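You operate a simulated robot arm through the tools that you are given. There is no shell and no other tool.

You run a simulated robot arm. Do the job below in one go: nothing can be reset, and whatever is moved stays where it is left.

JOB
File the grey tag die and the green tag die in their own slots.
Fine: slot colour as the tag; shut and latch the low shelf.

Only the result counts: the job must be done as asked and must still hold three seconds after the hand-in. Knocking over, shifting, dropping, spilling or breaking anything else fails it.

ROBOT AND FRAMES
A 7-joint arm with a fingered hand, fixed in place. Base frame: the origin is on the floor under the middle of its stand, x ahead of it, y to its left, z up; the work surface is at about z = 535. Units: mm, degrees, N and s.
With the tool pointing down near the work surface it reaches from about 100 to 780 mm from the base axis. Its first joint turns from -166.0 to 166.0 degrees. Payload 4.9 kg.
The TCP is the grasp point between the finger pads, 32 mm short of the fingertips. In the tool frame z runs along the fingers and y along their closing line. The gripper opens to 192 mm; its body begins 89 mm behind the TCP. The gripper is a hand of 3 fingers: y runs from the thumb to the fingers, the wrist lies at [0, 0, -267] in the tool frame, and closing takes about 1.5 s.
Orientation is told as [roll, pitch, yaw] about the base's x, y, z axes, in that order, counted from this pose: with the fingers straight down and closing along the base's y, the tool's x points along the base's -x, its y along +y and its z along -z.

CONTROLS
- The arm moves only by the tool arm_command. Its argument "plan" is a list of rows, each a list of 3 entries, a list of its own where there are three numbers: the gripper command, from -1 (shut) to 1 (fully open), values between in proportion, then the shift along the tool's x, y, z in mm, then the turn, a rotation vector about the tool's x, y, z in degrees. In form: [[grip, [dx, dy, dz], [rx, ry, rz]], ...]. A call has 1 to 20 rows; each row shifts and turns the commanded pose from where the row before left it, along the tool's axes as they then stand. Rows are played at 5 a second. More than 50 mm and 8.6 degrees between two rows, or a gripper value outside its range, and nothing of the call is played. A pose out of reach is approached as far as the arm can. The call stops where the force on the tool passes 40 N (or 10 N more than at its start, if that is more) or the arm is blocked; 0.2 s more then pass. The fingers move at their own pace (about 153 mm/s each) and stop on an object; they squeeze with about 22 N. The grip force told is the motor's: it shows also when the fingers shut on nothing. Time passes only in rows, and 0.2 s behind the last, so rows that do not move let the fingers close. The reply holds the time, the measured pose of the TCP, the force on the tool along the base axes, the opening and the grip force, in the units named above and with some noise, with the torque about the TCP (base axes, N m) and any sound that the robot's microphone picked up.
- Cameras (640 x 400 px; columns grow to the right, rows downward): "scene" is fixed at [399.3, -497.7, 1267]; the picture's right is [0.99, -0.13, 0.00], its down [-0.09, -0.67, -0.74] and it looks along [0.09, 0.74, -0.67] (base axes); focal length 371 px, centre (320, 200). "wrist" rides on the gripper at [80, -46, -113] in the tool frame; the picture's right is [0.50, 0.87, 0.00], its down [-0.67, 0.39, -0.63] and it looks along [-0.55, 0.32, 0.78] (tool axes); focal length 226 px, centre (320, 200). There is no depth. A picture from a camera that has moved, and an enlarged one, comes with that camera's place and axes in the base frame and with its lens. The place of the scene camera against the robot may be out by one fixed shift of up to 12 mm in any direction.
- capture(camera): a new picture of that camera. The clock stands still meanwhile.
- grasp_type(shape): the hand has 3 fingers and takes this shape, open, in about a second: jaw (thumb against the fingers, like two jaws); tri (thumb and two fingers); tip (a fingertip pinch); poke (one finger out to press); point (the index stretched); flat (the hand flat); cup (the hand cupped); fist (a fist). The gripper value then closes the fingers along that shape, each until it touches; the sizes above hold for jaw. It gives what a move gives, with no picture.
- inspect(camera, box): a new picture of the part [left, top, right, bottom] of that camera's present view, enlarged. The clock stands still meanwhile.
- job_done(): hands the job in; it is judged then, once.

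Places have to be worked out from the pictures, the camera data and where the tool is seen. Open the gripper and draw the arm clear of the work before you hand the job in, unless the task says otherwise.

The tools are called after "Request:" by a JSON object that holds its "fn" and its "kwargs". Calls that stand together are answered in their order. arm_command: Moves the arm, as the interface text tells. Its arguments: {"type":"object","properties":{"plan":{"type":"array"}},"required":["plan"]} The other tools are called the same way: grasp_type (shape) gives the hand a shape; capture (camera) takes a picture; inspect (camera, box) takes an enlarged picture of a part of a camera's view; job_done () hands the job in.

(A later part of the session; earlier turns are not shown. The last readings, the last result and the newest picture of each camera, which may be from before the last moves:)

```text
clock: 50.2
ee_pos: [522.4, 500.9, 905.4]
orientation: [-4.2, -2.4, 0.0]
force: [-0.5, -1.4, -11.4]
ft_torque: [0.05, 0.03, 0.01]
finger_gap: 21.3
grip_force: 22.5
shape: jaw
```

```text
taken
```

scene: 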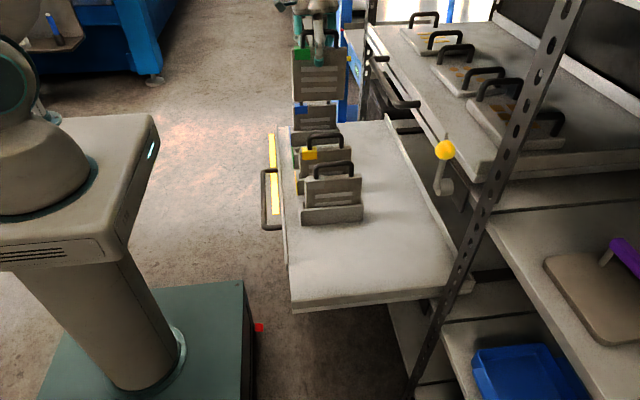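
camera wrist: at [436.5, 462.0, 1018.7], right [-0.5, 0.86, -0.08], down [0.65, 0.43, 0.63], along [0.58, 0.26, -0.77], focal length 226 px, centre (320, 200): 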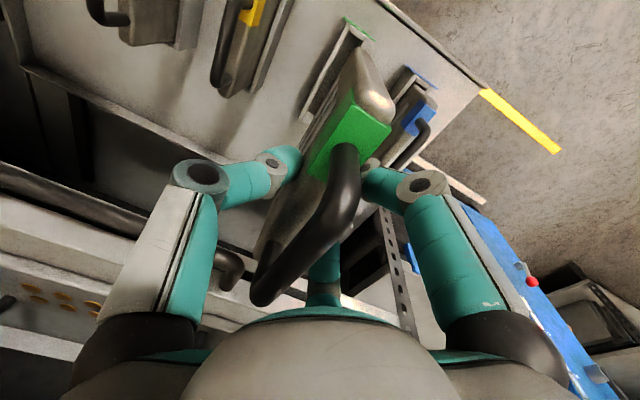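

Now above the green slot. I'll lower to z≈765 and check the alignment.

Request:
{"fn": "arm_command", "kwargs": {"plan": [[-1, [0.42, 0.73, 9.96], [0, 0, 0]], [-1, [0.84, 1.46, 19.93], [0, 0, 0]], [-1, [0.84, 1.46, 19.93], [0, 0, 0]], [-1, [0.84, 1.46, 19.93], [0, 0, 0]], [-1, [0.84, 1.46, 19.93], [0, 0, 0]], [-1, [0.84, 1.46, 19.93], [0, 0, 0]], [-1, [0.84, 1.46, 19.93], [0, 0, 0]], [-1, [0.42, 0.73, 9.96], [0, 0, 0]], [-1, [0, 0, 0], [0, 0, 0]], [-1, [0, 0, 0], [0, 0, 0]]]}}

Request:
{"fn": "capture", "kwargs": {"camera": "wrist"}}

Request:
{"fn": "inspect", "kwargs": {"camera": "wrist", "box": [320, 10, 400, 90]}}

Request:
{"fn": "inspect", "kwargs": {"camera": "scene", "box": [270, 70, 370, 170]}}

```text
clock: 52.4
ee_pos: [520.9, 499.5, 766.5]
orientation: [-4.1, -2.4, 0.1]
force: [0.8, 0.1, -12.5]
ft_torque: [0.11, 0.01, 0.04]
finger_gap: 21.1
grip_force: 22.4
shape: jaw
```

```text
taken
camera wrist: at [436.7, 462.1, 879.2], right [-0.5, 0.86, -0.08], down [0.65, 0.43, 0.63], along [0.58, 0.26, -0.77], focal length 226 px, centre (320, 200)
```

wrist: 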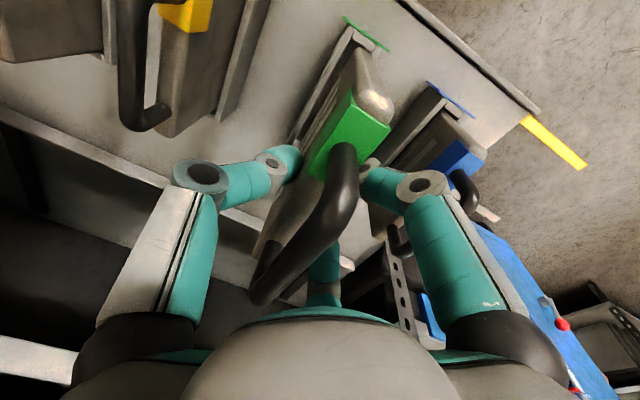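

```text
5.00 times, centred on (360, 50) of wrist
camera zoom: at [436.7, 462.1, 879.2], right [-0.5, 0.86, -0.08], down [0.65, 0.43, 0.63], along [0.58, 0.26, -0.77], focal length 1130 px, centre (120, 950)
```

zoom: 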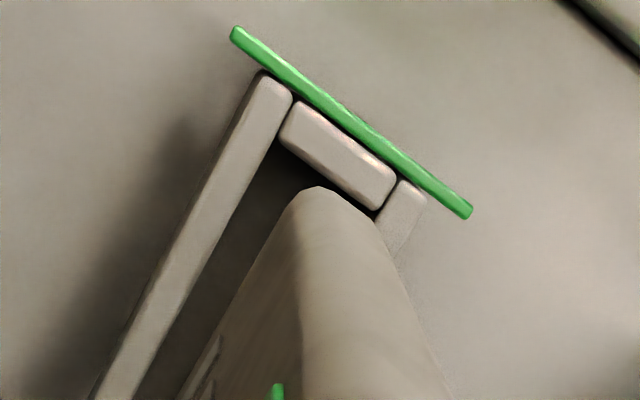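

```text
4.00 times, centred on (320, 120) of scene
camera zoom: at [399.3, -497.7, 1267.0], right [0.99, -0.13, 0.0], down [-0.09, -0.67, -0.74], along [0.09, 0.74, -0.67], focal length 1484 px, centre (320, 520)
```

zoom: 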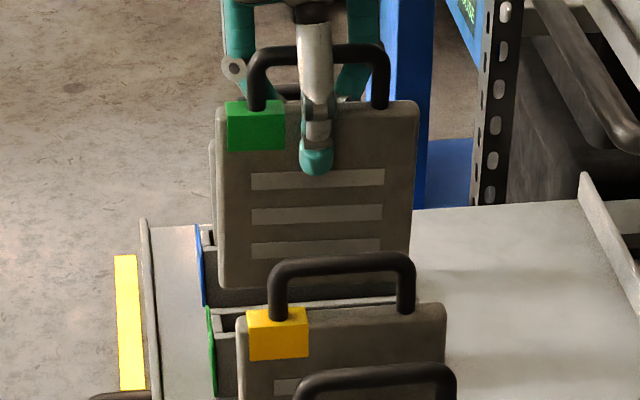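

The die is about 1.7 mm too far +y and about 3 mm too far −x, with about 1° of residual pitch. I'll correct those and lower 26 mm.

Request:
{"fn": "arm_command", "kwargs": {"plan": [[-1, [0, 0, 0], [0, -1.0, 0.07]], [-1, [-0.99, -1.7, 0.17], [0, 0, 0]], [-1, [0.6, 0.95, 12.95], [0, 0, 0]], [-1, [0.6, 0.95, 12.95], [0, 0, 0]], [-1, [0, 0, 0], [0, 0, 0]], [-1, [0, 0, 0], [0, 0, 0]]]}}

Request:
{"fn": "inspect", "kwargs": {"camera": "wrist", "box": [320, 10, 400, 90]}}

Request:
{"fn": "inspect", "kwargs": {"camera": "scene", "box": [270, 80, 350, 160]}}

```text
clock: 53.8
ee_pos: [523.3, 498.5, 740.0]
orientation: [-4.2, -3.4, 0.1]
force: [0.4, -0.5, -11.7]
ft_torque: [0.09, 0.02, 0.0]
finger_gap: 21.0
grip_force: 22.0
shape: jaw
```

```text
5.00 times, centred on (360, 50) of wrist
camera zoom: at [435.9, 460.2, 851.7], right [-0.5, 0.86, -0.09], down [0.63, 0.43, 0.64], along [0.59, 0.26, -0.76], focal length 1130 px, centre (120, 950)
```

zoom: 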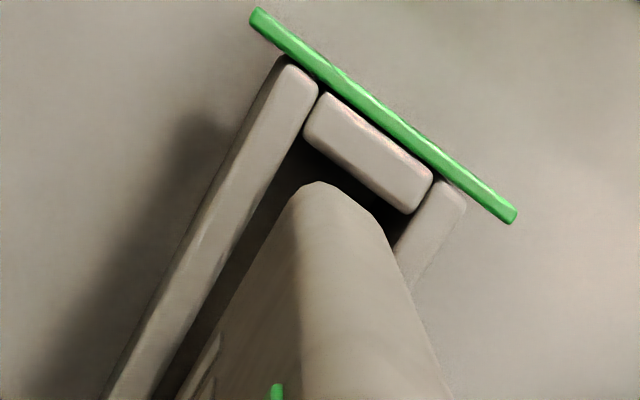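

```text
5.00 times, centred on (310, 120) of scene
camera zoom: at [399.3, -497.7, 1267.0], right [0.99, -0.13, 0.0], down [-0.09, -0.67, -0.74], along [0.09, 0.74, -0.67], focal length 1854 px, centre (370, 600)
```

zoom: 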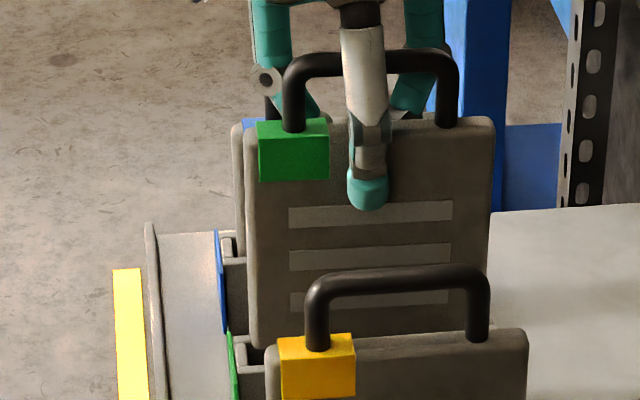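

It's nearly centred (die ≈480.5–498.5 in the slot 477.4–502.8). I'll add 1 mm in x and lower 14 mm for one last look.

Request:
{"fn": "arm_command", "kwargs": {"plan": [[-1, [-1, 0, 0.06], [0, 0, 0]], [-1, [0.41, 0.51, 6.97], [0, 0, 0]], [-1, [0.41, 0.51, 6.97], [0, 0, 0]], [-1, [0, 0, 0], [0, 0, 0]], [-1, [0, 0, 0], [0, 0, 0]]]}}

Request:
{"fn": "inspect", "kwargs": {"camera": "wrist", "box": [320, 10, 400, 90]}}

Request:
{"fn": "inspect", "kwargs": {"camera": "scene", "box": [270, 90, 350, 170]}}

```text
clock: 55.0
ee_pos: [524.2, 497.4, 724.9]
orientation: [-4.3, -3.4, 0.1]
force: [-0.9, -0.4, -11.3]
ft_torque: [0.09, 0.03, -0.06]
finger_gap: 21.0
grip_force: 22.1
shape: jaw
```

```text
5.00 times, centred on (360, 50) of wrist
camera zoom: at [437.0, 460.0, 837.6], right [-0.5, 0.86, -0.09], down [0.63, 0.43, 0.64], along [0.59, 0.26, -0.76], focal length 1130 px, centre (120, 950)
```

zoom: 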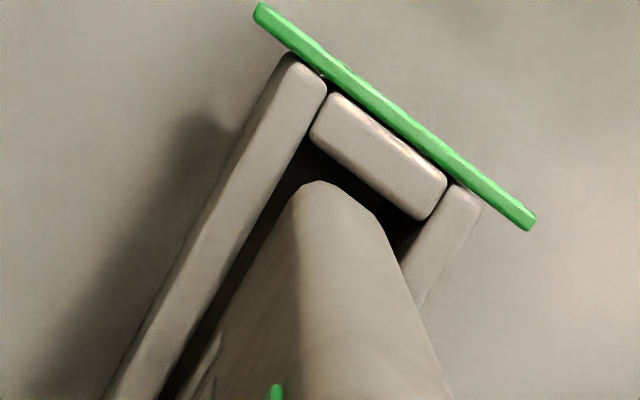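

```text
5.00 times, centred on (310, 130) of scene
camera zoom: at [399.3, -497.7, 1267.0], right [0.99, -0.13, 0.0], down [-0.09, -0.67, -0.74], along [0.09, 0.74, -0.67], focal length 1854 px, centre (370, 550)
```

zoom: 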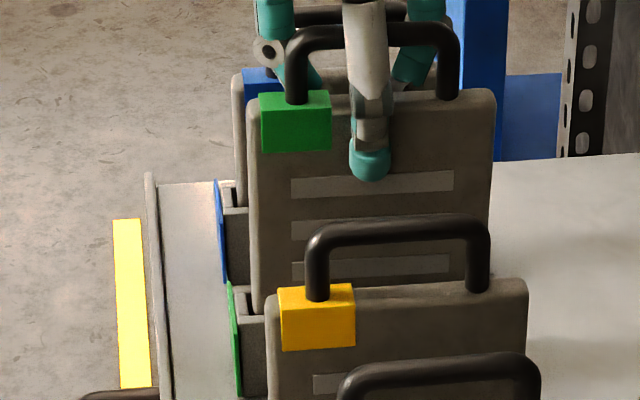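

Gaps are even on both sides. I'll lower gently into the slot.

Request:
{"fn": "arm_command", "kwargs": {"plan": [[-1, [0.35, 0.44, 5.97], [0, 0, 0]], [-1, [0.47, 0.59, 7.96], [0, 0, 0]], [-1, [0.47, 0.59, 7.96], [0, 0, 0]], [-1, [0.47, 0.59, 7.96], [0, 0, 0]], [-1, [0.47, 0.59, 7.96], [0, 0, 0]], [-1, [0.47, 0.59, 7.96], [0, 0, 0]], [-1, [0, 0, 0], [0, 0, 0]]]}}

Request:
{"fn": "inspect", "kwargs": {"camera": "wrist", "box": [270, 0, 430, 160]}}

```text
clock: 56.6
ee_pos: [525.1, 497.3, 680.2]
orientation: [-4.1, -3.4, 0.0]
force: [-0.7, -0.1, -12.0]
ft_torque: [0.1, 0.05, 0.0]
finger_gap: 21.1
grip_force: 21.5
shape: jaw
```

```text
2.50 times, centred on (350, 80) of wrist
camera zoom: at [437.5, 460.4, 791.6], right [-0.5, 0.86, -0.09], down [0.63, 0.43, 0.64], along [0.59, 0.26, -0.76], focal length 565 px, centre (245, 500)
```

zoom: 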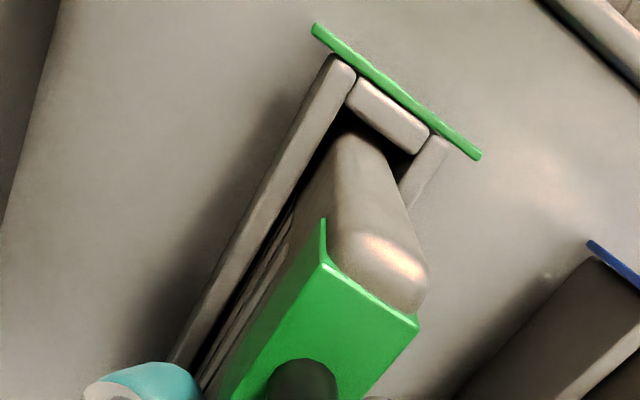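

The plate is inside the green slot with no contact force. I'll continue in small steps until it seats.

Request:
{"fn": "arm_command", "kwargs": {"plan": [[-1, [0.12, 0.15, 1.99], [0, 0, 0]], [-1, [0.12, 0.15, 1.99], [0, 0, 0]], [-1, [0.06, 0.07, 1.0], [0, 0, 0]], [-1, [0, 0, 0], [0, 0, 0]]]}}

```text
clock: 57.6
ee_pos: [523.9, 496.2, 674.8]
orientation: [-4.2, -3.5, 0.1]
force: [-1.5, -0.1, -8.3]
ft_torque: [0.07, 0.05, -0.03]
finger_gap: 21.4
grip_force: 21.8
shape: jaw
```

It's just starting to touch the floor. I'll lower 2 mm more.

Request:
{"fn": "arm_command", "kwargs": {"plan": [[-1, [0.06, 0.07, 1.0], [0, 0, 0]], [-1, [0.06, 0.07, 1.0], [0, 0, 0]], [-1, [0, 0, 0], [0, 0, 0]]]}}

Request:
{"fn": "capture", "kwargs": {"camera": "wrist"}}

Request:
{"fn": "inspect", "kwargs": {"camera": "scene", "box": [270, 90, 370, 190]}}

```text
clock: 58.4
ee_pos: [525.5, 497.6, 673.0]
orientation: [-4.1, -3.5, 0.1]
force: [-1.6, -0.4, 3.0]
ft_torque: [-0.11, 0.01, -0.01]
finger_gap: 21.3
grip_force: 21.9
shape: jaw
```

```text
taken
camera wrist: at [437.8, 460.6, 785.6], right [-0.5, 0.86, -0.09], down [0.63, 0.43, 0.64], along [0.59, 0.26, -0.76], focal length 226 px, centre (320, 200)
```

wrist: 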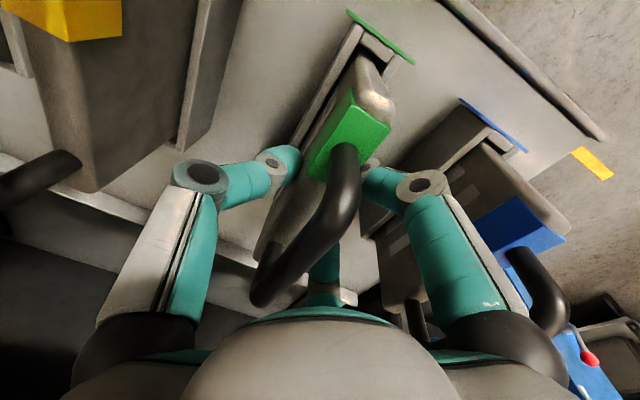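

```text
4.00 times, centred on (320, 140) of scene
camera zoom: at [399.3, -497.7, 1267.0], right [0.99, -0.13, 0.0], down [-0.09, -0.67, -0.74], along [0.09, 0.74, -0.67], focal length 1484 px, centre (320, 440)
```

zoom: 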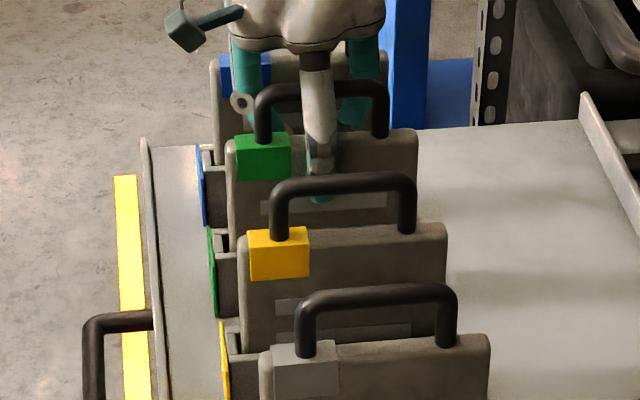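

The floor carries it. I'll press 1 mm more to level it, then release.

Request:
{"fn": "arm_command", "kwargs": {"plan": [[-1, [0.06, 0.07, 1.0], [0, 0, 0]], [-1, [0, 0, 0], [0, 0, 0]], [-0.7, [0, 0, 0], [0, 0, 0]], [-0.5, [0, 0, 0], [0, 0, 0]], [-0.2, [0, 0, 0], [0, 0, 0]], [0.05, [0, 0, 0], [0, 0, 0]], [0.05, [0, 0, 0], [0, 0, 0]], [0.05, [0, 0, 0], [0, 0, 0]]]}}

Request:
{"fn": "capture", "kwargs": {"camera": "wrist"}}

Request:
{"fn": "inspect", "kwargs": {"camera": "scene", "box": [270, 90, 370, 190]}}

```text
clock: 60.2
ee_pos: [525.0, 497.4, 671.0]
orientation: [-4.2, -3.3, 0.0]
force: [-0.3, -0.3, -0.5]
ft_torque: [0.04, -0.03, 0.0]
finger_gap: 100.3
grip_force: 0.0
shape: jaw
```

```text
taken
camera wrist: at [437.1, 460.1, 783.4], right [-0.5, 0.86, -0.09], down [0.63, 0.43, 0.64], along [0.59, 0.26, -0.76], focal length 226 px, centre (320, 200)
```

wrist: 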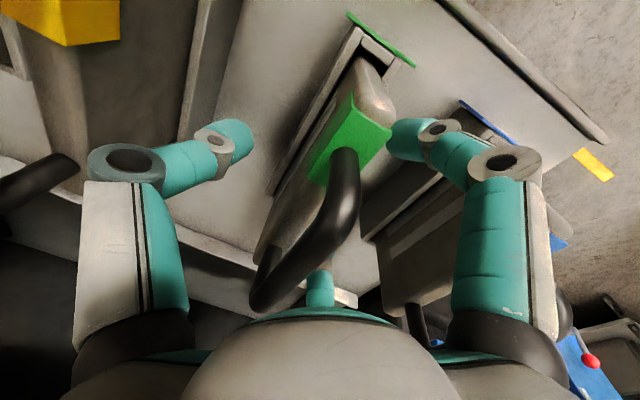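

```text
4.00 times, centred on (320, 140) of scene
camera zoom: at [399.3, -497.7, 1267.0], right [0.99, -0.13, 0.0], down [-0.09, -0.67, -0.74], along [0.09, 0.74, -0.67], focal length 1484 px, centre (320, 440)
```

zoom: 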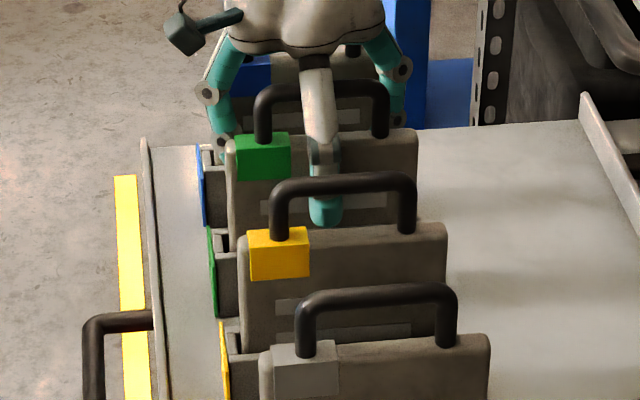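

Both dies are filed. I'll withdraw upward, level the hand and take an overview.

Request:
{"fn": "arm_command", "kwargs": {"plan": [[0.05, [0, 0, -10], [0, 0, 0]], [0.05, [0, 0, -20], [0, 0, 0]], [0.05, [0, 0, -30], [0, 0, 0]], [0.05, [0, 0, -30], [0, 0, 0]], [0.05, [0, 0, -30], [0, 0, 0]], [0.05, [0, 0, -30], [0, 0, 0]], [0.05, [0, 0, -30], [0, 0, 0]], [0.05, [0, 0, 0], [-4.2, 0, 0.25]], [0.05, [0, 0, 0], [0, 3.4, 0]], [0.05, [40, 0, 0], [0, 0, 0]], [0.05, [40, -20, 0], [0, 0, 0]], [0.05, [40, -20, 0], [0, 0, 0]], [0.05, [0, 0, 0], [0, 0, 0]]]}}

Request:
{"fn": "capture", "kwargs": {"camera": "wrist"}}

Request:
{"fn": "capture", "kwargs": {"camera": "scene"}}

```text
clock: 63.0
ee_pos: [393.6, 471.6, 851.6]
orientation: [0.0, 0.1, -0.1]
force: [0.3, 0.2, 0.0]
ft_torque: [-0.02, 0.02, 0.01]
finger_gap: 100.4
grip_force: 0.2
shape: jaw
```

```text
taken
camera wrist: at [312.1, 425.2, 964.7], right [-0.5, 0.87, 0.0], down [0.67, 0.39, 0.63], along [0.55, 0.31, -0.78], focal length 226 px, centre (320, 200)
```

wrist: 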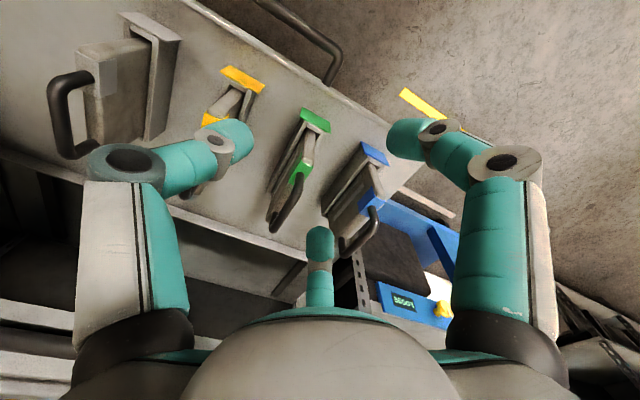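

```text
taken
```

scene: 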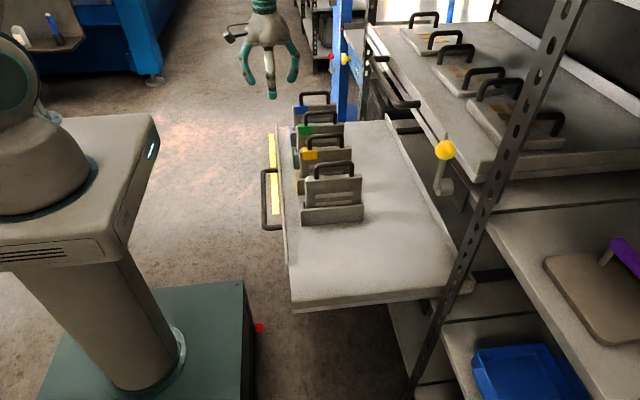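

Both dies are in their slots. Let me verify seating, and study the shelf front, its handle and the latch for the next stage.

Request:
{"fn": "inspect", "kwargs": {"camera": "scene", "box": [250, 80, 410, 240]}}

Request:
{"fn": "inspect", "kwargs": {"camera": "scene", "box": [360, 20, 520, 220]}}

Request:
{"fn": "inspect", "kwargs": {"camera": "scene", "box": [240, 220, 500, 400]}}

```text
2.50 times, centred on (330, 160) of scene
camera zoom: at [399.3, -497.7, 1267.0], right [0.99, -0.13, 0.0], down [-0.09, -0.67, -0.74], along [0.09, 0.74, -0.67], focal length 927 px, centre (295, 300)
```

zoom: 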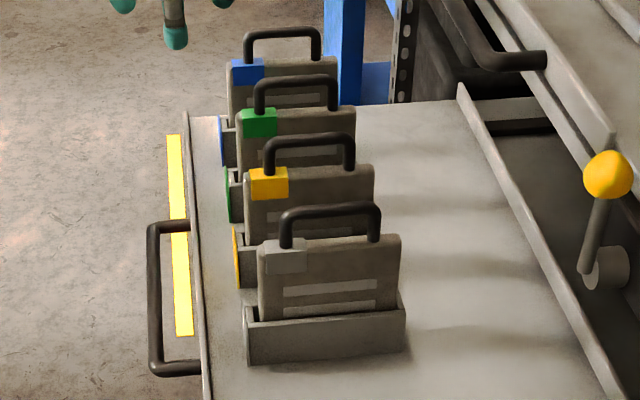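

```text
2.00 times, centred on (440, 120) of scene
camera zoom: at [399.3, -497.7, 1267.0], right [0.99, -0.13, 0.0], down [-0.09, -0.67, -0.74], along [0.09, 0.74, -0.67], focal length 742 px, centre (80, 360)
```

zoom: 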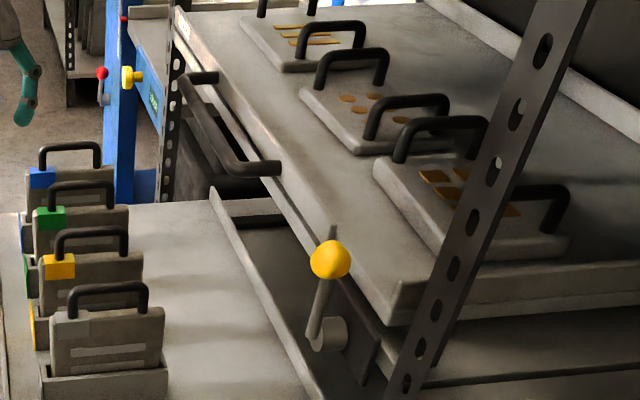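

```text
2.22 times, centred on (370, 310) of scene
camera zoom: at [399.3, -497.7, 1267.0], right [0.99, -0.13, 0.0], down [-0.09, -0.67, -0.74], along [0.09, 0.74, -0.67], focal length 824 px, centre (209, -44)
```

zoom: 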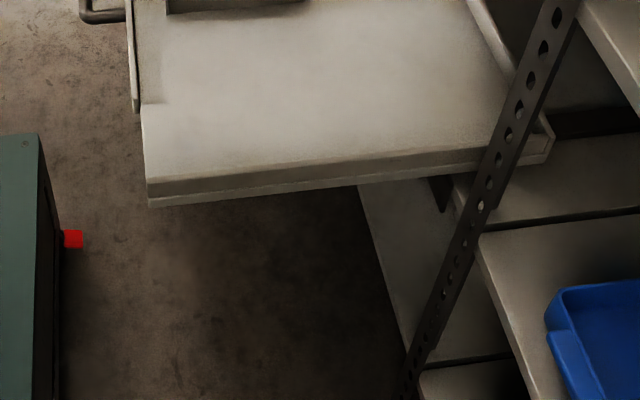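

Both dies sit properly. Now I'll bring the wrist camera in front of the latch for a close look at how it works.

Request:
{"fn": "arm_command", "kwargs": {"plan": [[0.05, [0, 0, -35], [0, 0, 0]], [0.05, [0, 0, -34], [0, 0, 0]], [0.05, [0, -45, 0], [0, 0, 0]], [0.05, [0, -45, 0], [0, 0, 0]], [0.05, [0, -45, 0], [0, 0, 0]], [0.05, [0, -45, 0], [0, 0, 0]], [0.05, [0, -45, 0], [0, 0, 0]], [0.05, [0, -45, 0], [0, 0, 0]], [0.05, [0, -45, 0], [0, 0, 0]], [0.05, [0, -45, 0], [0, 0, 0]], [0.05, [0, -45, 0], [0, 0, 0]], [0.05, [0, -45, 0], [0, 0, 0]], [0.05, [0, -45, 0], [0, 0, 0]], [0.05, [0, -41, 0], [0, 0, 0]], [0.05, [-43, 0, 0], [0, 0, 0]], [0.05, [-43, 0, 0], [0, 0, 0]], [0.05, [-43, 0, 0], [0, 0, 0]], [0.05, [0, 0, 0], [0, -8, 0]], [0.05, [0, 0, 0], [0, -8, 0]], [0.05, [0, 0, 0], [0, -8, 0]]]}}

Request:
{"fn": "capture", "kwargs": {"camera": "wrist"}}

Request:
{"fn": "inspect", "kwargs": {"camera": "wrist", "box": [230, 100, 410, 280]}}

Request:
{"fn": "capture", "kwargs": {"camera": "scene"}}

```text
clock: 67.2
ee_pos: [520.9, -65.7, 920.7]
orientation: [0.0, -24.2, -0.1]
force: [-0.4, 0.3, 0.7]
ft_torque: [0.02, -0.03, 0.01]
finger_gap: 100.2
grip_force: 0.1
shape: jaw
```

```text
taken
camera wrist: at [401.6, -111.0, 992.0], right [-0.45, 0.87, -0.2], down [0.35, 0.39, 0.85], along [0.82, 0.31, -0.48], focal length 226 px, centre (320, 200)
```

wrist: 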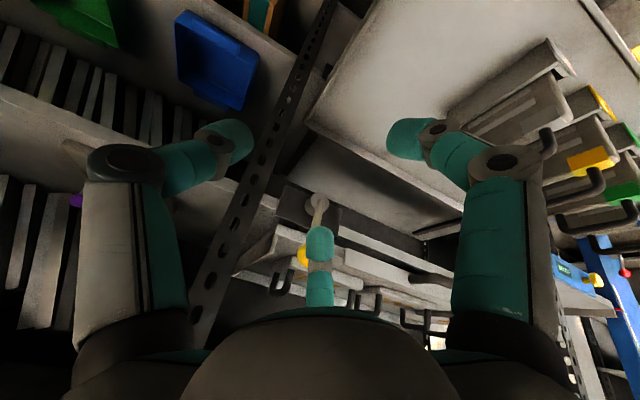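

```text
2.22 times, centred on (320, 190) of wrist
camera zoom: at [401.6, -111.0, 992.0], right [-0.45, 0.87, -0.2], down [0.35, 0.39, 0.85], along [0.82, 0.31, -0.48], focal length 502 px, centre (320, 222)
```

zoom: 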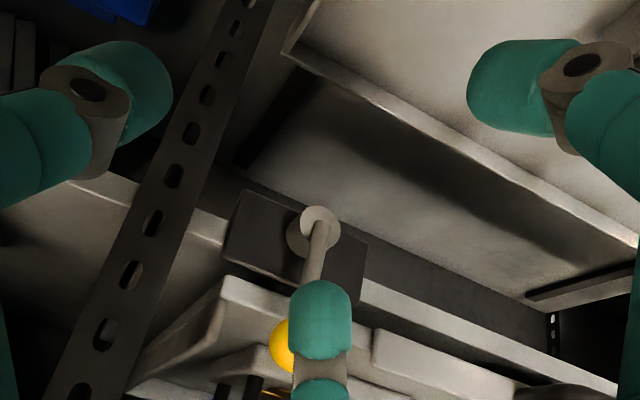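

```text
taken
```

scene: 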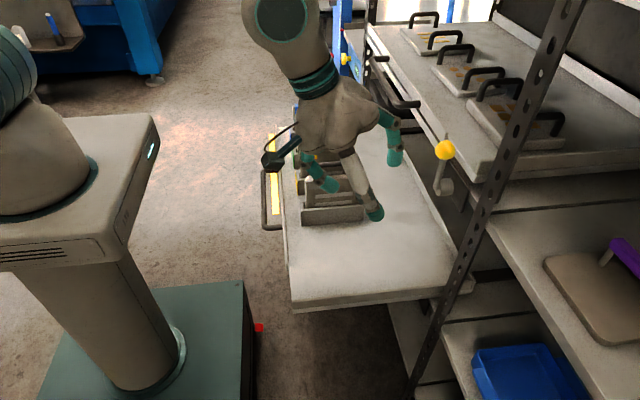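

The centre finger hides the lever. I'll shift sideways (−y 85 mm) to see past it.

Request:
{"fn": "arm_command", "kwargs": {"plan": [[0.05, [0, -43, 0], [0, 0, 0]], [0.05, [0, -42, 0], [0, 0, 0]], [0.05, [0, 0, 0], [0, 0, 0]]]}}

Request:
{"fn": "capture", "kwargs": {"camera": "wrist"}}

Request:
{"fn": "inspect", "kwargs": {"camera": "wrist", "box": [290, 140, 450, 300]}}

```text
clock: 68.0
ee_pos: [521.9, -151.4, 921.4]
orientation: [0.0, -24.1, -0.1]
force: [0.5, -0.3, -0.2]
ft_torque: [0.01, 0.0, -0.03]
finger_gap: 100.7
grip_force: 0.1
shape: jaw
```

```text
taken
camera wrist: at [401.8, -197.1, 992.2], right [-0.46, 0.87, -0.2], down [0.36, 0.39, 0.85], along [0.82, 0.31, -0.49], focal length 226 px, centre (320, 200)
```

wrist: 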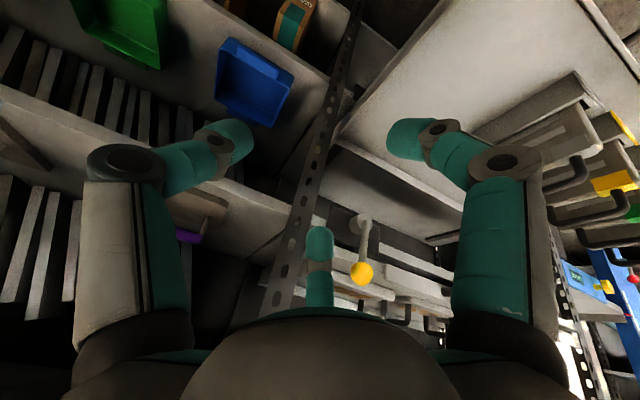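

```text
2.50 times, centred on (370, 220) of wrist
camera zoom: at [401.8, -197.1, 992.2], right [-0.46, 0.87, -0.2], down [0.36, 0.39, 0.85], along [0.82, 0.31, -0.49], focal length 565 px, centre (195, 150)
```

zoom: 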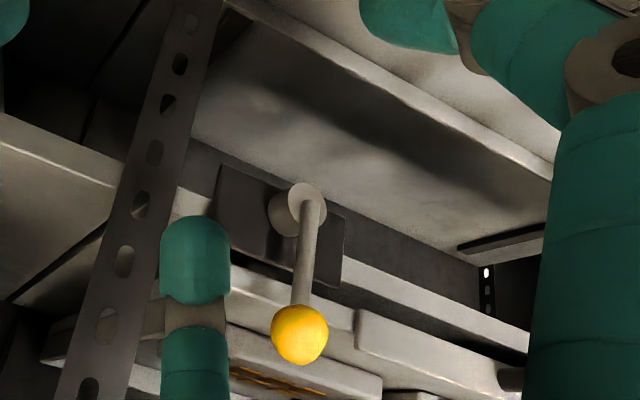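

Pivot is at about [690, −1, 826], with the ball up at about [676, −3, 910] and the lever vertical. Before latching I need to shut the shelf, so I'll view its front lip and handle from the front.

Request:
{"fn": "arm_command", "kwargs": {"plan": [[0.05, [33.3, 31.4, -14.9], [0, 0, 0]], [0.05, [33.3, 31.4, -14.9], [0, 0, 0]], [0.05, [33.3, 31.4, -14.9], [0, 0, 0]], [0.05, [33.3, 31.4, -14.9], [0, 0, 0]], [0.05, [33.3, 31.4, -14.9], [0, 0, 0]], [0.05, [33.3, 31.4, -14.9], [0, 0, 0]], [0.05, [33.3, 31.4, -14.9], [0, 0, 0]], [0.05, [33.3, 31.4, -14.9], [0, 0, 0]], [0.05, [17.5, 0, 39.2], [0, 0, 0]], [0.05, [17.5, 0, 39.2], [0, 0, 0]], [0.05, [17.5, 0, 39.2], [0, 0, 0]], [0.05, [17.5, 0, 39.2], [0, 0, 0]], [0.05, [0, 0, 0], [0, 0, 0]]]}}

Request:
{"fn": "capture", "kwargs": {"camera": "wrist"}}

Request:
{"fn": "capture", "kwargs": {"camera": "scene"}}

```text
clock: 70.5
ee_pos: [309.0, 198.9, 861.6]
orientation: [10.8, -29.3, -5.1]
force: [-0.1, 0.5, -0.6]
ft_torque: [0.05, -0.03, 0.03]
finger_gap: 100.7
grip_force: 0.0
shape: jaw
out of reach, approached as far as the arm can: row 7, 8, 9
stopped in row 12: the arm was blocked; the commanded pose is now the measured one
```

```text
taken
camera wrist: at [183.3, 143.2, 913.0], right [-0.44, 0.89, -0.1], down [0.27, 0.24, 0.93], along [0.86, 0.38, -0.34], focal length 226 px, centre (320, 200)
```

wrist: 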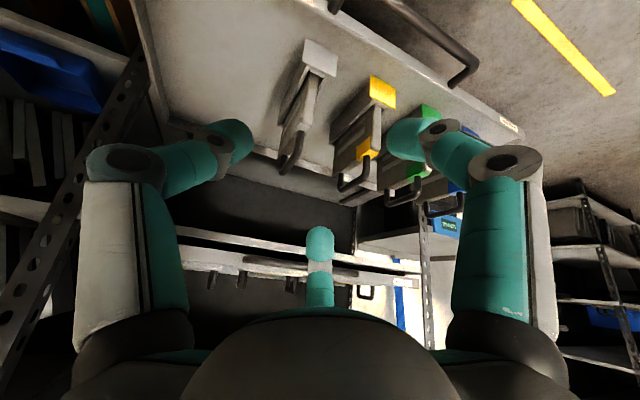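

```text
taken
```

scene: 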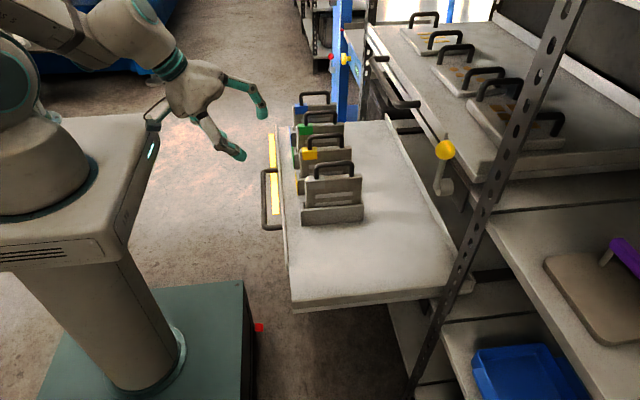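

The pitched hand can't get that close to the base, so I'll only use tool-down poses near the base. From here the handle is visible; let me enlarge it to find its height.

Request:
{"fn": "inspect", "kwargs": {"camera": "wrist", "box": [320, 0, 530, 140]}}

Request:
{"fn": "inspect", "kwargs": {"camera": "wrist", "box": [120, 0, 330, 140]}}

```text
2.86 times, centred on (425, 70) of wrist
camera zoom: at [183.3, 143.2, 913.0], right [-0.44, 0.89, -0.1], down [0.27, 0.24, 0.93], along [0.86, 0.38, -0.34], focal length 646 px, centre (20, 571)
```

zoom: 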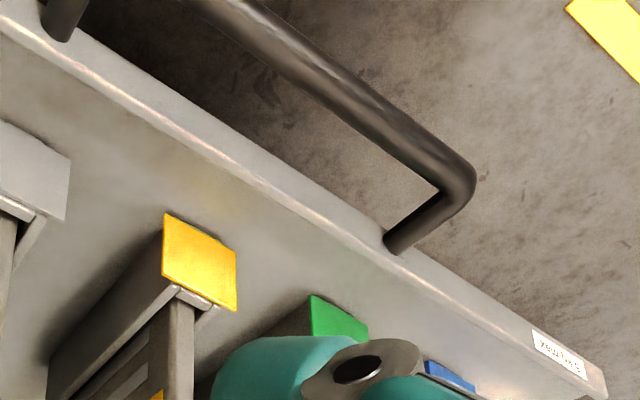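

```text
2.86 times, centred on (225, 70) of wrist
camera zoom: at [183.3, 143.2, 913.0], right [-0.44, 0.89, -0.1], down [0.27, 0.24, 0.93], along [0.86, 0.38, -0.34], focal length 646 px, centre (591, 571)
```

zoom: 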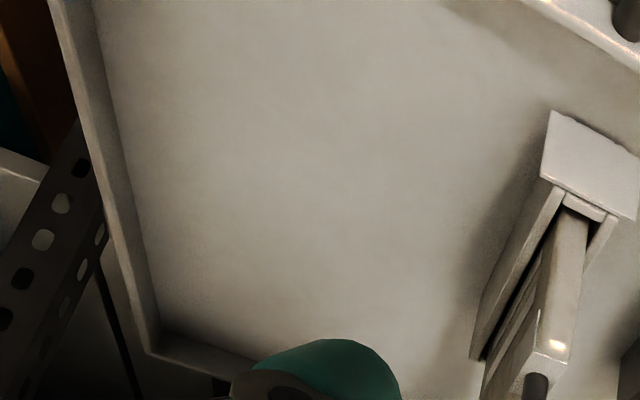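

The handle bar is at about x≈338, y≈229–478, z≈532. I'll level the hand first.

Request:
{"fn": "arm_command", "kwargs": {"plan": [[0.05, [0, 0, 0], [2.31, 7.41, -0.55]], [0.05, [0, 0, 0], [2.31, 7.41, -0.55]], [0.05, [0, 0, 0], [2.31, 7.41, -0.55]], [0.05, [0, 0, 0], [2.31, 7.42, -0.56]], [0.05, [0, 0, 0], [0, 0, 0]]]}}

Request:
{"fn": "inspect", "kwargs": {"camera": "wrist", "box": [180, 0, 460, 240]}}

```text
clock: 71.7
ee_pos: [307.9, 197.5, 861.1]
orientation: [0.0, 0.1, 0.1]
force: [-0.4, 0.0, 0.1]
ft_torque: [-0.02, 0.05, 0.04]
finger_gap: 100.7
grip_force: 0.0
shape: jaw
```

```text
1.67 times, centred on (320, 120) of wrist
camera zoom: at [228.6, 152.4, 975.2], right [-0.5, 0.87, 0.0], down [0.67, 0.39, 0.63], along [0.55, 0.32, -0.78], focal length 377 px, centre (320, 333)
```

zoom: 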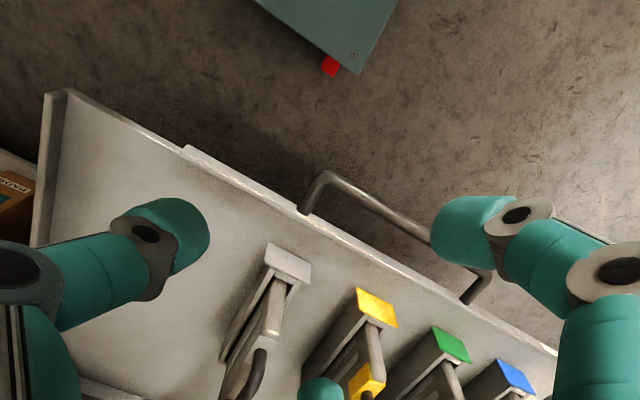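

The front is clear. I'll close the fingers, go in front of the handle bar's middle and descend to z≈547 at x≈240.

Request:
{"fn": "arm_command", "kwargs": {"plan": [[-1, [12, 35, 30], [0, 0, 0]], [-1, [15, 36, 28], [0, 0, 0]], [-1, [18, 36, 28], [0, 0, 0]], [-1, [22, 35, 24], [0, 0, 0]], [-1, [0, 0, 38], [0, 0, 0]], [-1, [0, 0, 38], [0, 0, 0]], [-1, [0, 0, 38], [0, 0, 0]], [-1, [0, 0, 38], [0, 0, 0]], [-1, [0, 0, 38], [0, 0, 0]], [-1, [0, 0, 14], [0, 0, 0]], [-1, [0, 0, 0], [0, 0, 0]]]}}

Request:
{"fn": "capture", "kwargs": {"camera": "wrist"}}

Request:
{"fn": "capture", "kwargs": {"camera": "scene"}}

```text
clock: 74.1
ee_pos: [240.9, 340.1, 546.7]
orientation: [-0.1, 0.0, 0.0]
force: [0.3, 0.2, 0.5]
ft_torque: [-0.02, 0.0, -0.01]
finger_gap: 0.0
grip_force: 22.0
shape: jaw
```

```text
taken
camera wrist: at [160.5, 294.2, 660.8], right [-0.5, 0.87, 0.0], down [0.67, 0.39, 0.63], along [0.55, 0.32, -0.78], focal length 226 px, centre (320, 200)
```

wrist: 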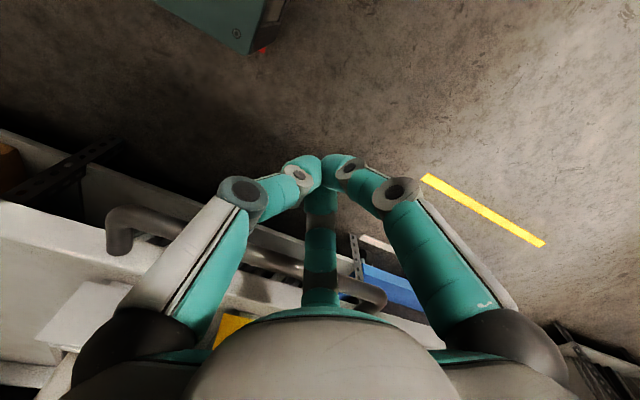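

```text
taken
```

scene: 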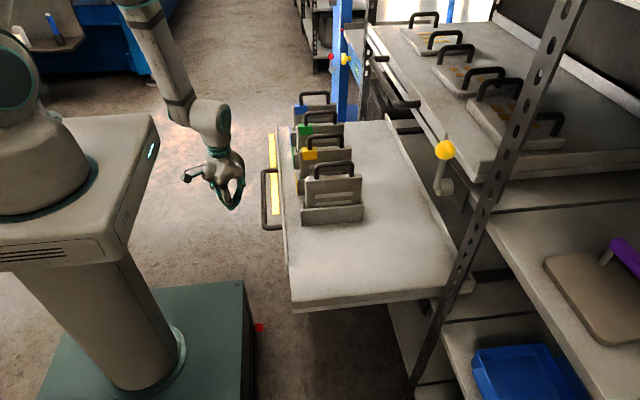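

Closed fingers are in front of the bar at the right height. I'll advance slowly in +x until contact and start pushing.

Request:
{"fn": "arm_command", "kwargs": {"plan": [[-1, [-12, 0, 0], [0, 0, 0]], [-1, [-12, 0, 0], [0, 0, 0]], [-1, [-12, 0, 0], [0, 0, 0]], [-1, [-10, 0, 0], [0, 0, 0]], [-1, [-8, 0, 0], [0, 0, 0]], [-1, [-6, 0, 0], [0, 0, 0]], [-1, [-6, 0, 0], [0, 0, 0]], [-1, [-6, 0, 0], [0, 0, 0]], [-1, [-6, 0, 0], [0, 0, 0]], [-1, [-6, 0, 0], [0, 0, 0]], [-1, [-6, 0, 0], [0, 0, 0]], [-1, [-6, 0, 0], [0, 0, 0]]]}}

Request:
{"fn": "capture", "kwargs": {"camera": "wrist"}}

Request:
{"fn": "capture", "kwargs": {"camera": "scene"}}

```text
clock: 76.7
ee_pos: [338.4, 340.2, 546.4]
orientation: [0.0, 0.0, 0.0]
force: [-0.3, -0.7, -0.1]
ft_torque: [-0.01, -0.02, 0.0]
finger_gap: 0.1
grip_force: 22.0
shape: jaw
```

```text
taken
camera wrist: at [257.4, 294.1, 660.4], right [-0.5, 0.87, 0.0], down [0.67, 0.39, 0.63], along [0.55, 0.32, -0.78], focal length 226 px, centre (320, 200)
```

wrist: 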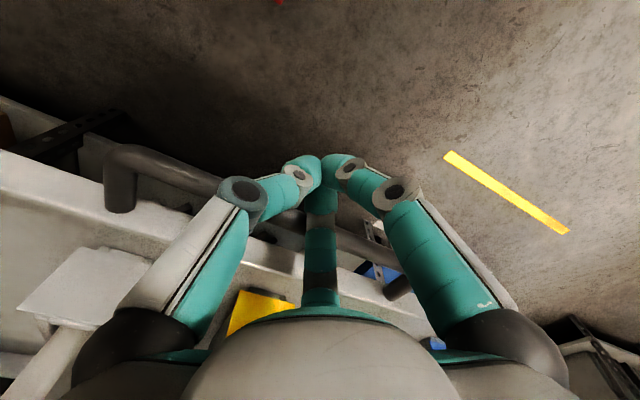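

```text
taken
```

scene: 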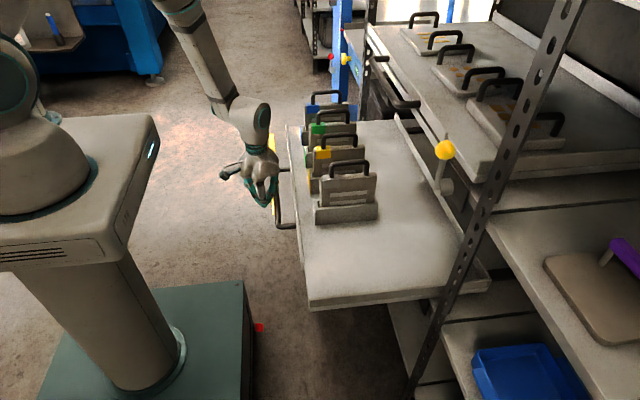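

The shelf slides easily, with the dies upright. I'll continue pushing at about 40 mm/s.

Request:
{"fn": "arm_command", "kwargs": {"plan": [[-1, [-6, 0, 0], [0, 0, 0]], [-1, [-8, 0, 0], [0, 0, 0]], [-1, [-8, 0, 0], [0, 0, 0]], [-1, [-8, 0, 0], [0, 0, 0]], [-1, [-8, 0, 0], [0, 0, 0]], [-1, [-8, 0, 0], [0, 0, 0]], [-1, [-8, 0, 0], [0, 0, 0]], [-1, [-8, 0, 0], [0, 0, 0]], [-1, [-8, 0, 0], [0, 0, 0]], [-1, [-8, 0, 0], [0, 0, 0]], [-1, [-8, 0, 0], [0, 0, 0]], [-1, [-8, 0, 0], [0, 0, 0]], [-1, [-8, 0, 0], [0, 0, 0]], [-1, [-8, 0, 0], [0, 0, 0]], [-1, [-8, 0, 0], [0, 0, 0]], [-1, [-8, 0, 0], [0, 0, 0]], [-1, [-6, 0, 0], [0, 0, 0]], [-1, [-4, 0, 0], [0, 0, 0]]]}}

Request:
{"fn": "capture", "kwargs": {"camera": "wrist"}}

Request:
{"fn": "capture", "kwargs": {"camera": "scene"}}

```text
clock: 80.5
ee_pos: [472.3, 340.4, 547.0]
orientation: [0.0, 0.0, 0.0]
force: [-0.3, 0.5, -0.4]
ft_torque: [0.0, -0.03, -0.01]
finger_gap: 0.0
grip_force: 21.8
shape: jaw
```

```text
taken
camera wrist: at [393.3, 294.1, 660.9], right [-0.5, 0.87, 0.0], down [0.67, 0.39, 0.63], along [0.55, 0.32, -0.78], focal length 226 px, centre (320, 200)
```

wrist: 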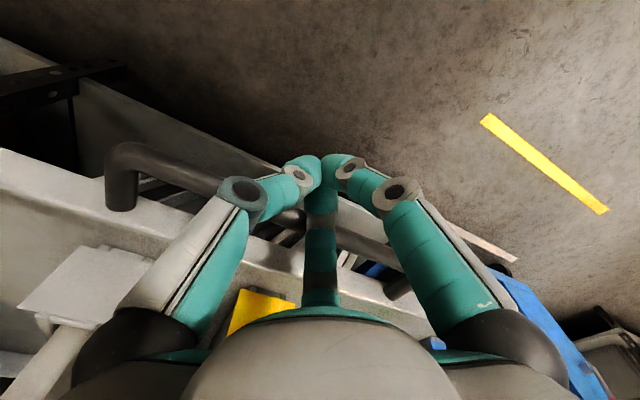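

```text
taken
```

scene: 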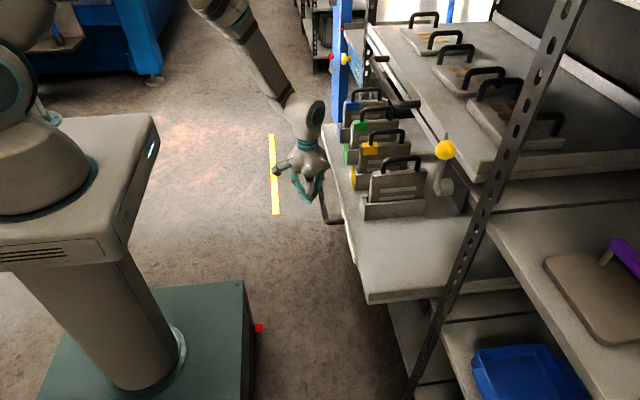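

It's about halfway. To keep the wrist clear of the upper shelf's handle, I'll pitch the hand forward gradually while I keep pushing.

Request:
{"fn": "arm_command", "kwargs": {"plan": [[-1, [-7, 0, 0], [0, -2.5, 0]], [-1, [-6.99, 0, 0.31], [0, -2.5, 0]], [-1, [-6.97, 0, 0.61], [0, -2.5, 0]], [-1, [-6.94, 0, 0.91], [0, -2.5, 0]], [-1, [-6.89, 0, 1.22], [0, -2.5, 0]], [-1, [-6.83, 0, 1.52], [0, -2.5, 0]], [-1, [-6.76, 0, 1.81], [0, -2.5, 0]], [-1, [-6.68, 0, 2.1], [0, -2.5, 0]], [-1, [-6.58, 0, 2.39], [0, -2.5, 0]], [-1, [-6.47, 0, 2.68], [0, -2.5, 0]], [-1, [-6.34, 0, 2.96], [0, -2.5, 0]], [-1, [-6.21, 0, 3.23], [0, -2.5, 0]], [-1, [0, 0, 0], [0, 0, 0]]]}}

Request:
{"fn": "capture", "kwargs": {"camera": "wrist"}}

Request:
{"fn": "capture", "kwargs": {"camera": "scene"}}

```text
clock: 83.3
ee_pos: [557.5, 340.8, 548.4]
orientation: [0.0, -30.0, 0.2]
force: [-0.7, -0.3, 0.5]
ft_torque: [0.01, 0.02, 0.0]
finger_gap: 0.0
grip_force: 22.2
shape: jaw
```

```text
taken
camera wrist: at [431.5, 294.7, 606.2], right [-0.43, 0.87, -0.25], down [0.27, 0.39, 0.88], along [0.86, 0.32, -0.4], focal length 226 px, centre (320, 200)
```

wrist: 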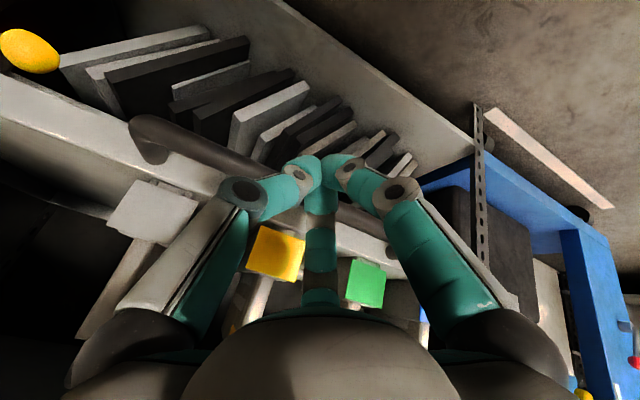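

```text
taken
```

scene: 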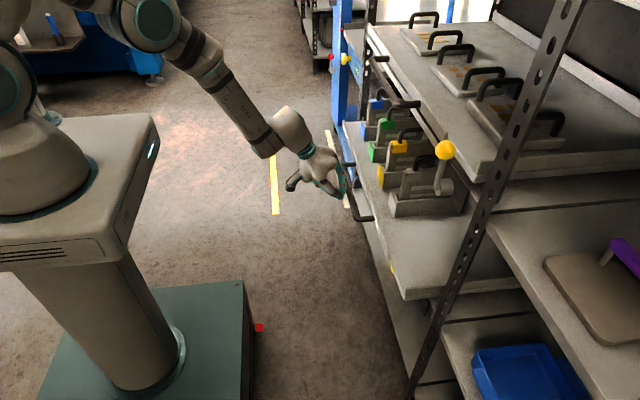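

There's a second yellow ball, lower down near (391,268) in the scene: it's the low shelf's own latch, previously hidden under the shelf. I'll look closer.

Request:
{"fn": "inspect", "kwargs": {"camera": "scene", "box": [340, 220, 440, 320]}}

Request:
{"fn": "inspect", "kwargs": {"camera": "wrist", "box": [0, 0, 160, 160]}}

Request:
{"fn": "inspect", "kwargs": {"camera": "scene", "box": [280, 80, 480, 240]}}

```text
4.00 times, centred on (390, 270) of scene
camera zoom: at [399.3, -497.7, 1267.0], right [0.99, -0.13, 0.0], down [-0.09, -0.67, -0.74], along [0.09, 0.74, -0.67], focal length 1484 px, centre (40, -80)
```

zoom: 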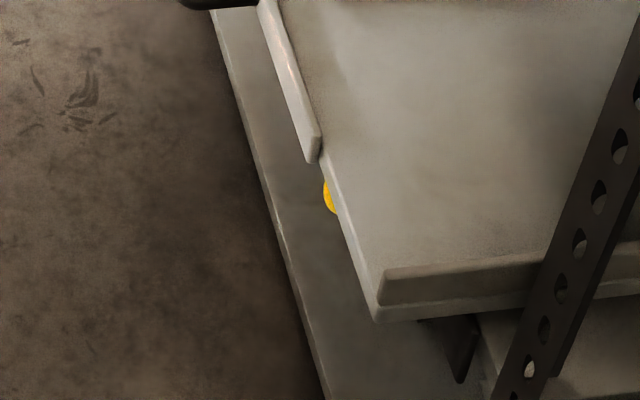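

```text
2.50 times, centred on (80, 80) of wrist
camera zoom: at [431.5, 294.7, 606.2], right [-0.43, 0.87, -0.25], down [0.27, 0.39, 0.88], along [0.86, 0.32, -0.4], focal length 565 px, centre (920, 500)
```

zoom: 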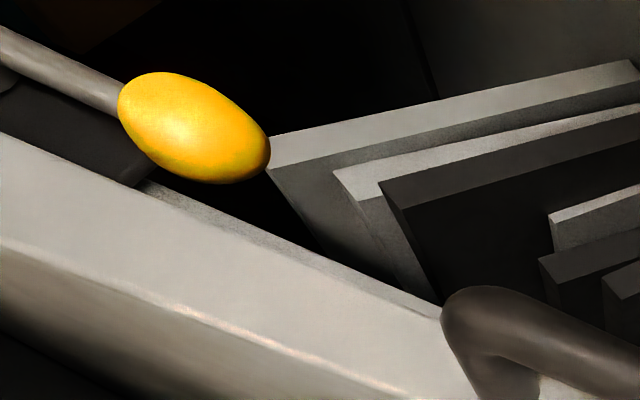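

```text
2.50 times, centred on (380, 160) of scene
camera zoom: at [399.3, -497.7, 1267.0], right [0.99, -0.13, 0.0], down [-0.09, -0.67, -0.74], along [0.09, 0.74, -0.67], focal length 927 px, centre (170, 300)
```

zoom: 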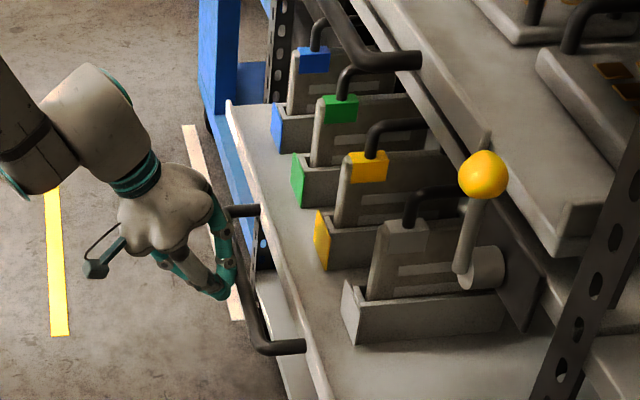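

The low-shelf latch has its lever horizontal (ball at about [679, 82, 475], pivot at about [690, −3, 475]). The upper latch's vertical lever shows the latched pose. I'll continue pushing the shelf shut.

Request:
{"fn": "arm_command", "kwargs": {"plan": [[-1, [-5.2, 0, 3], [0, 0, 0]], [-1, [-6.06, 0, 3.5], [0, 0, 0]], [-1, [-6.06, 0, 3.5], [0, 0, 0]], [-1, [-6.06, 0, 3.5], [0, 0, 0]], [-1, [-6.06, 0, 3.5], [0, 0, 0]], [-1, [-6.06, 0, 3.5], [0, 0, 0]], [-1, [-5.2, 0, 3], [0, 0, 0]], [-1, [-4.33, 0, 2.5], [0, 0, 0]], [-1, [0, 0, 0], [0, 0, 0]]]}}

Request:
{"fn": "capture", "kwargs": {"camera": "wrist"}}

Request:
{"fn": "capture", "kwargs": {"camera": "scene"}}

```text
clock: 85.3
ee_pos: [610.5, 340.7, 547.0]
orientation: [-0.1, -30.0, 0.1]
force: [-0.1, 0.5, -0.2]
ft_torque: [-0.02, -0.03, -0.02]
finger_gap: 0.0
grip_force: 21.4
shape: jaw
```

```text
taken
camera wrist: at [483.8, 294.2, 605.8], right [-0.43, 0.87, -0.25], down [0.27, 0.39, 0.88], along [0.86, 0.32, -0.4], focal length 226 px, centre (320, 200)
```

wrist: 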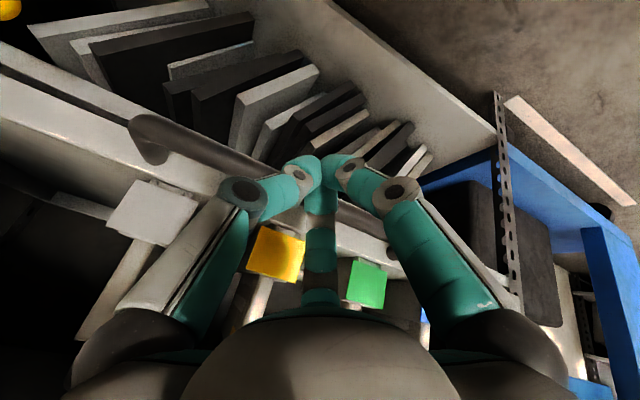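

```text
taken
```

scene: 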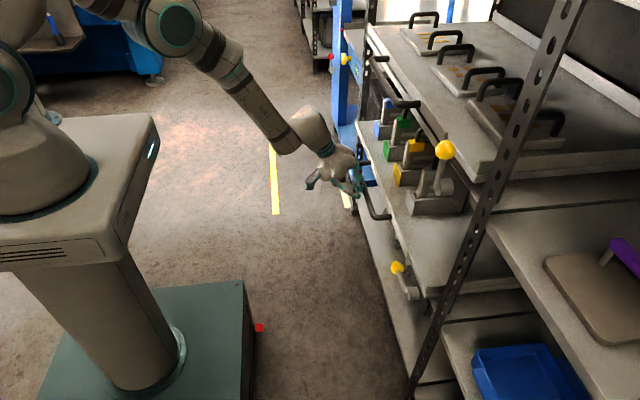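

The low latch is now visible. I'll keep pushing in small steps toward the end stop.

Request:
{"fn": "arm_command", "kwargs": {"plan": [[-1, [-4.33, 0, 2.5], [0, 0, 0]], [-1, [-4.33, 0, 2.5], [0, 0, 0]], [-1, [-4.33, 0, 2.5], [0, 0, 0]], [-1, [-4.33, 0, 2.5], [0, 0, 0]], [-1, [-4.33, 0, 2.5], [0, 0, 0]], [-1, [-4.33, 0, 2.5], [0, 0, 0]], [-1, [0, 0, 0], [0, 0, 0]]]}}

Request:
{"fn": "inspect", "kwargs": {"camera": "scene", "box": [330, 80, 490, 240]}}

Request:
{"fn": "inspect", "kwargs": {"camera": "scene", "box": [350, 210, 470, 330]}}

```text
clock: 86.7
ee_pos: [631.1, 338.6, 540.0]
orientation: [-0.4, -29.4, 0.5]
force: [-12.9, 0.8, 1.2]
ft_torque: [0.04, 0.08, 0.17]
finger_gap: 0.0
grip_force: 22.0
shape: jaw
stopped in row 6: the force on the tool passed its limit at 43 N (the readings are from after the stop); the commanded pose is now the measured one
```

```text
2.50 times, centred on (410, 160) of scene
camera zoom: at [399.3, -497.7, 1267.0], right [0.99, -0.13, 0.0], down [-0.09, -0.67, -0.74], along [0.09, 0.74, -0.67], focal length 927 px, centre (95, 300)
```

zoom: 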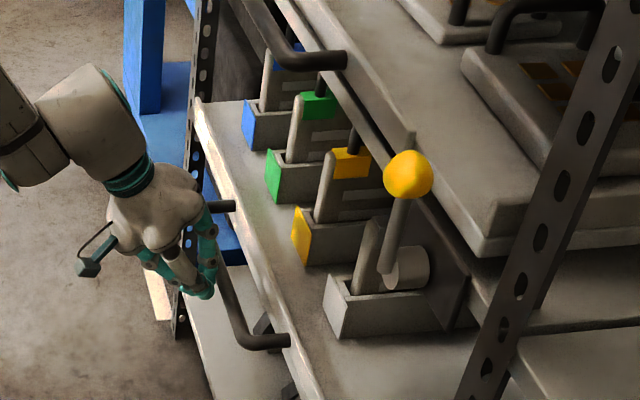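

```text
3.33 times, centred on (410, 270) of scene
camera zoom: at [399.3, -497.7, 1267.0], right [0.99, -0.13, 0.0], down [-0.09, -0.67, -0.74], along [0.09, 0.74, -0.67], focal length 1236 px, centre (20, -33)
```

zoom: 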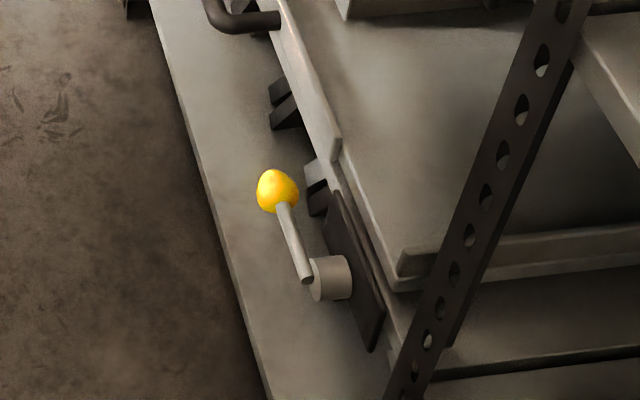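

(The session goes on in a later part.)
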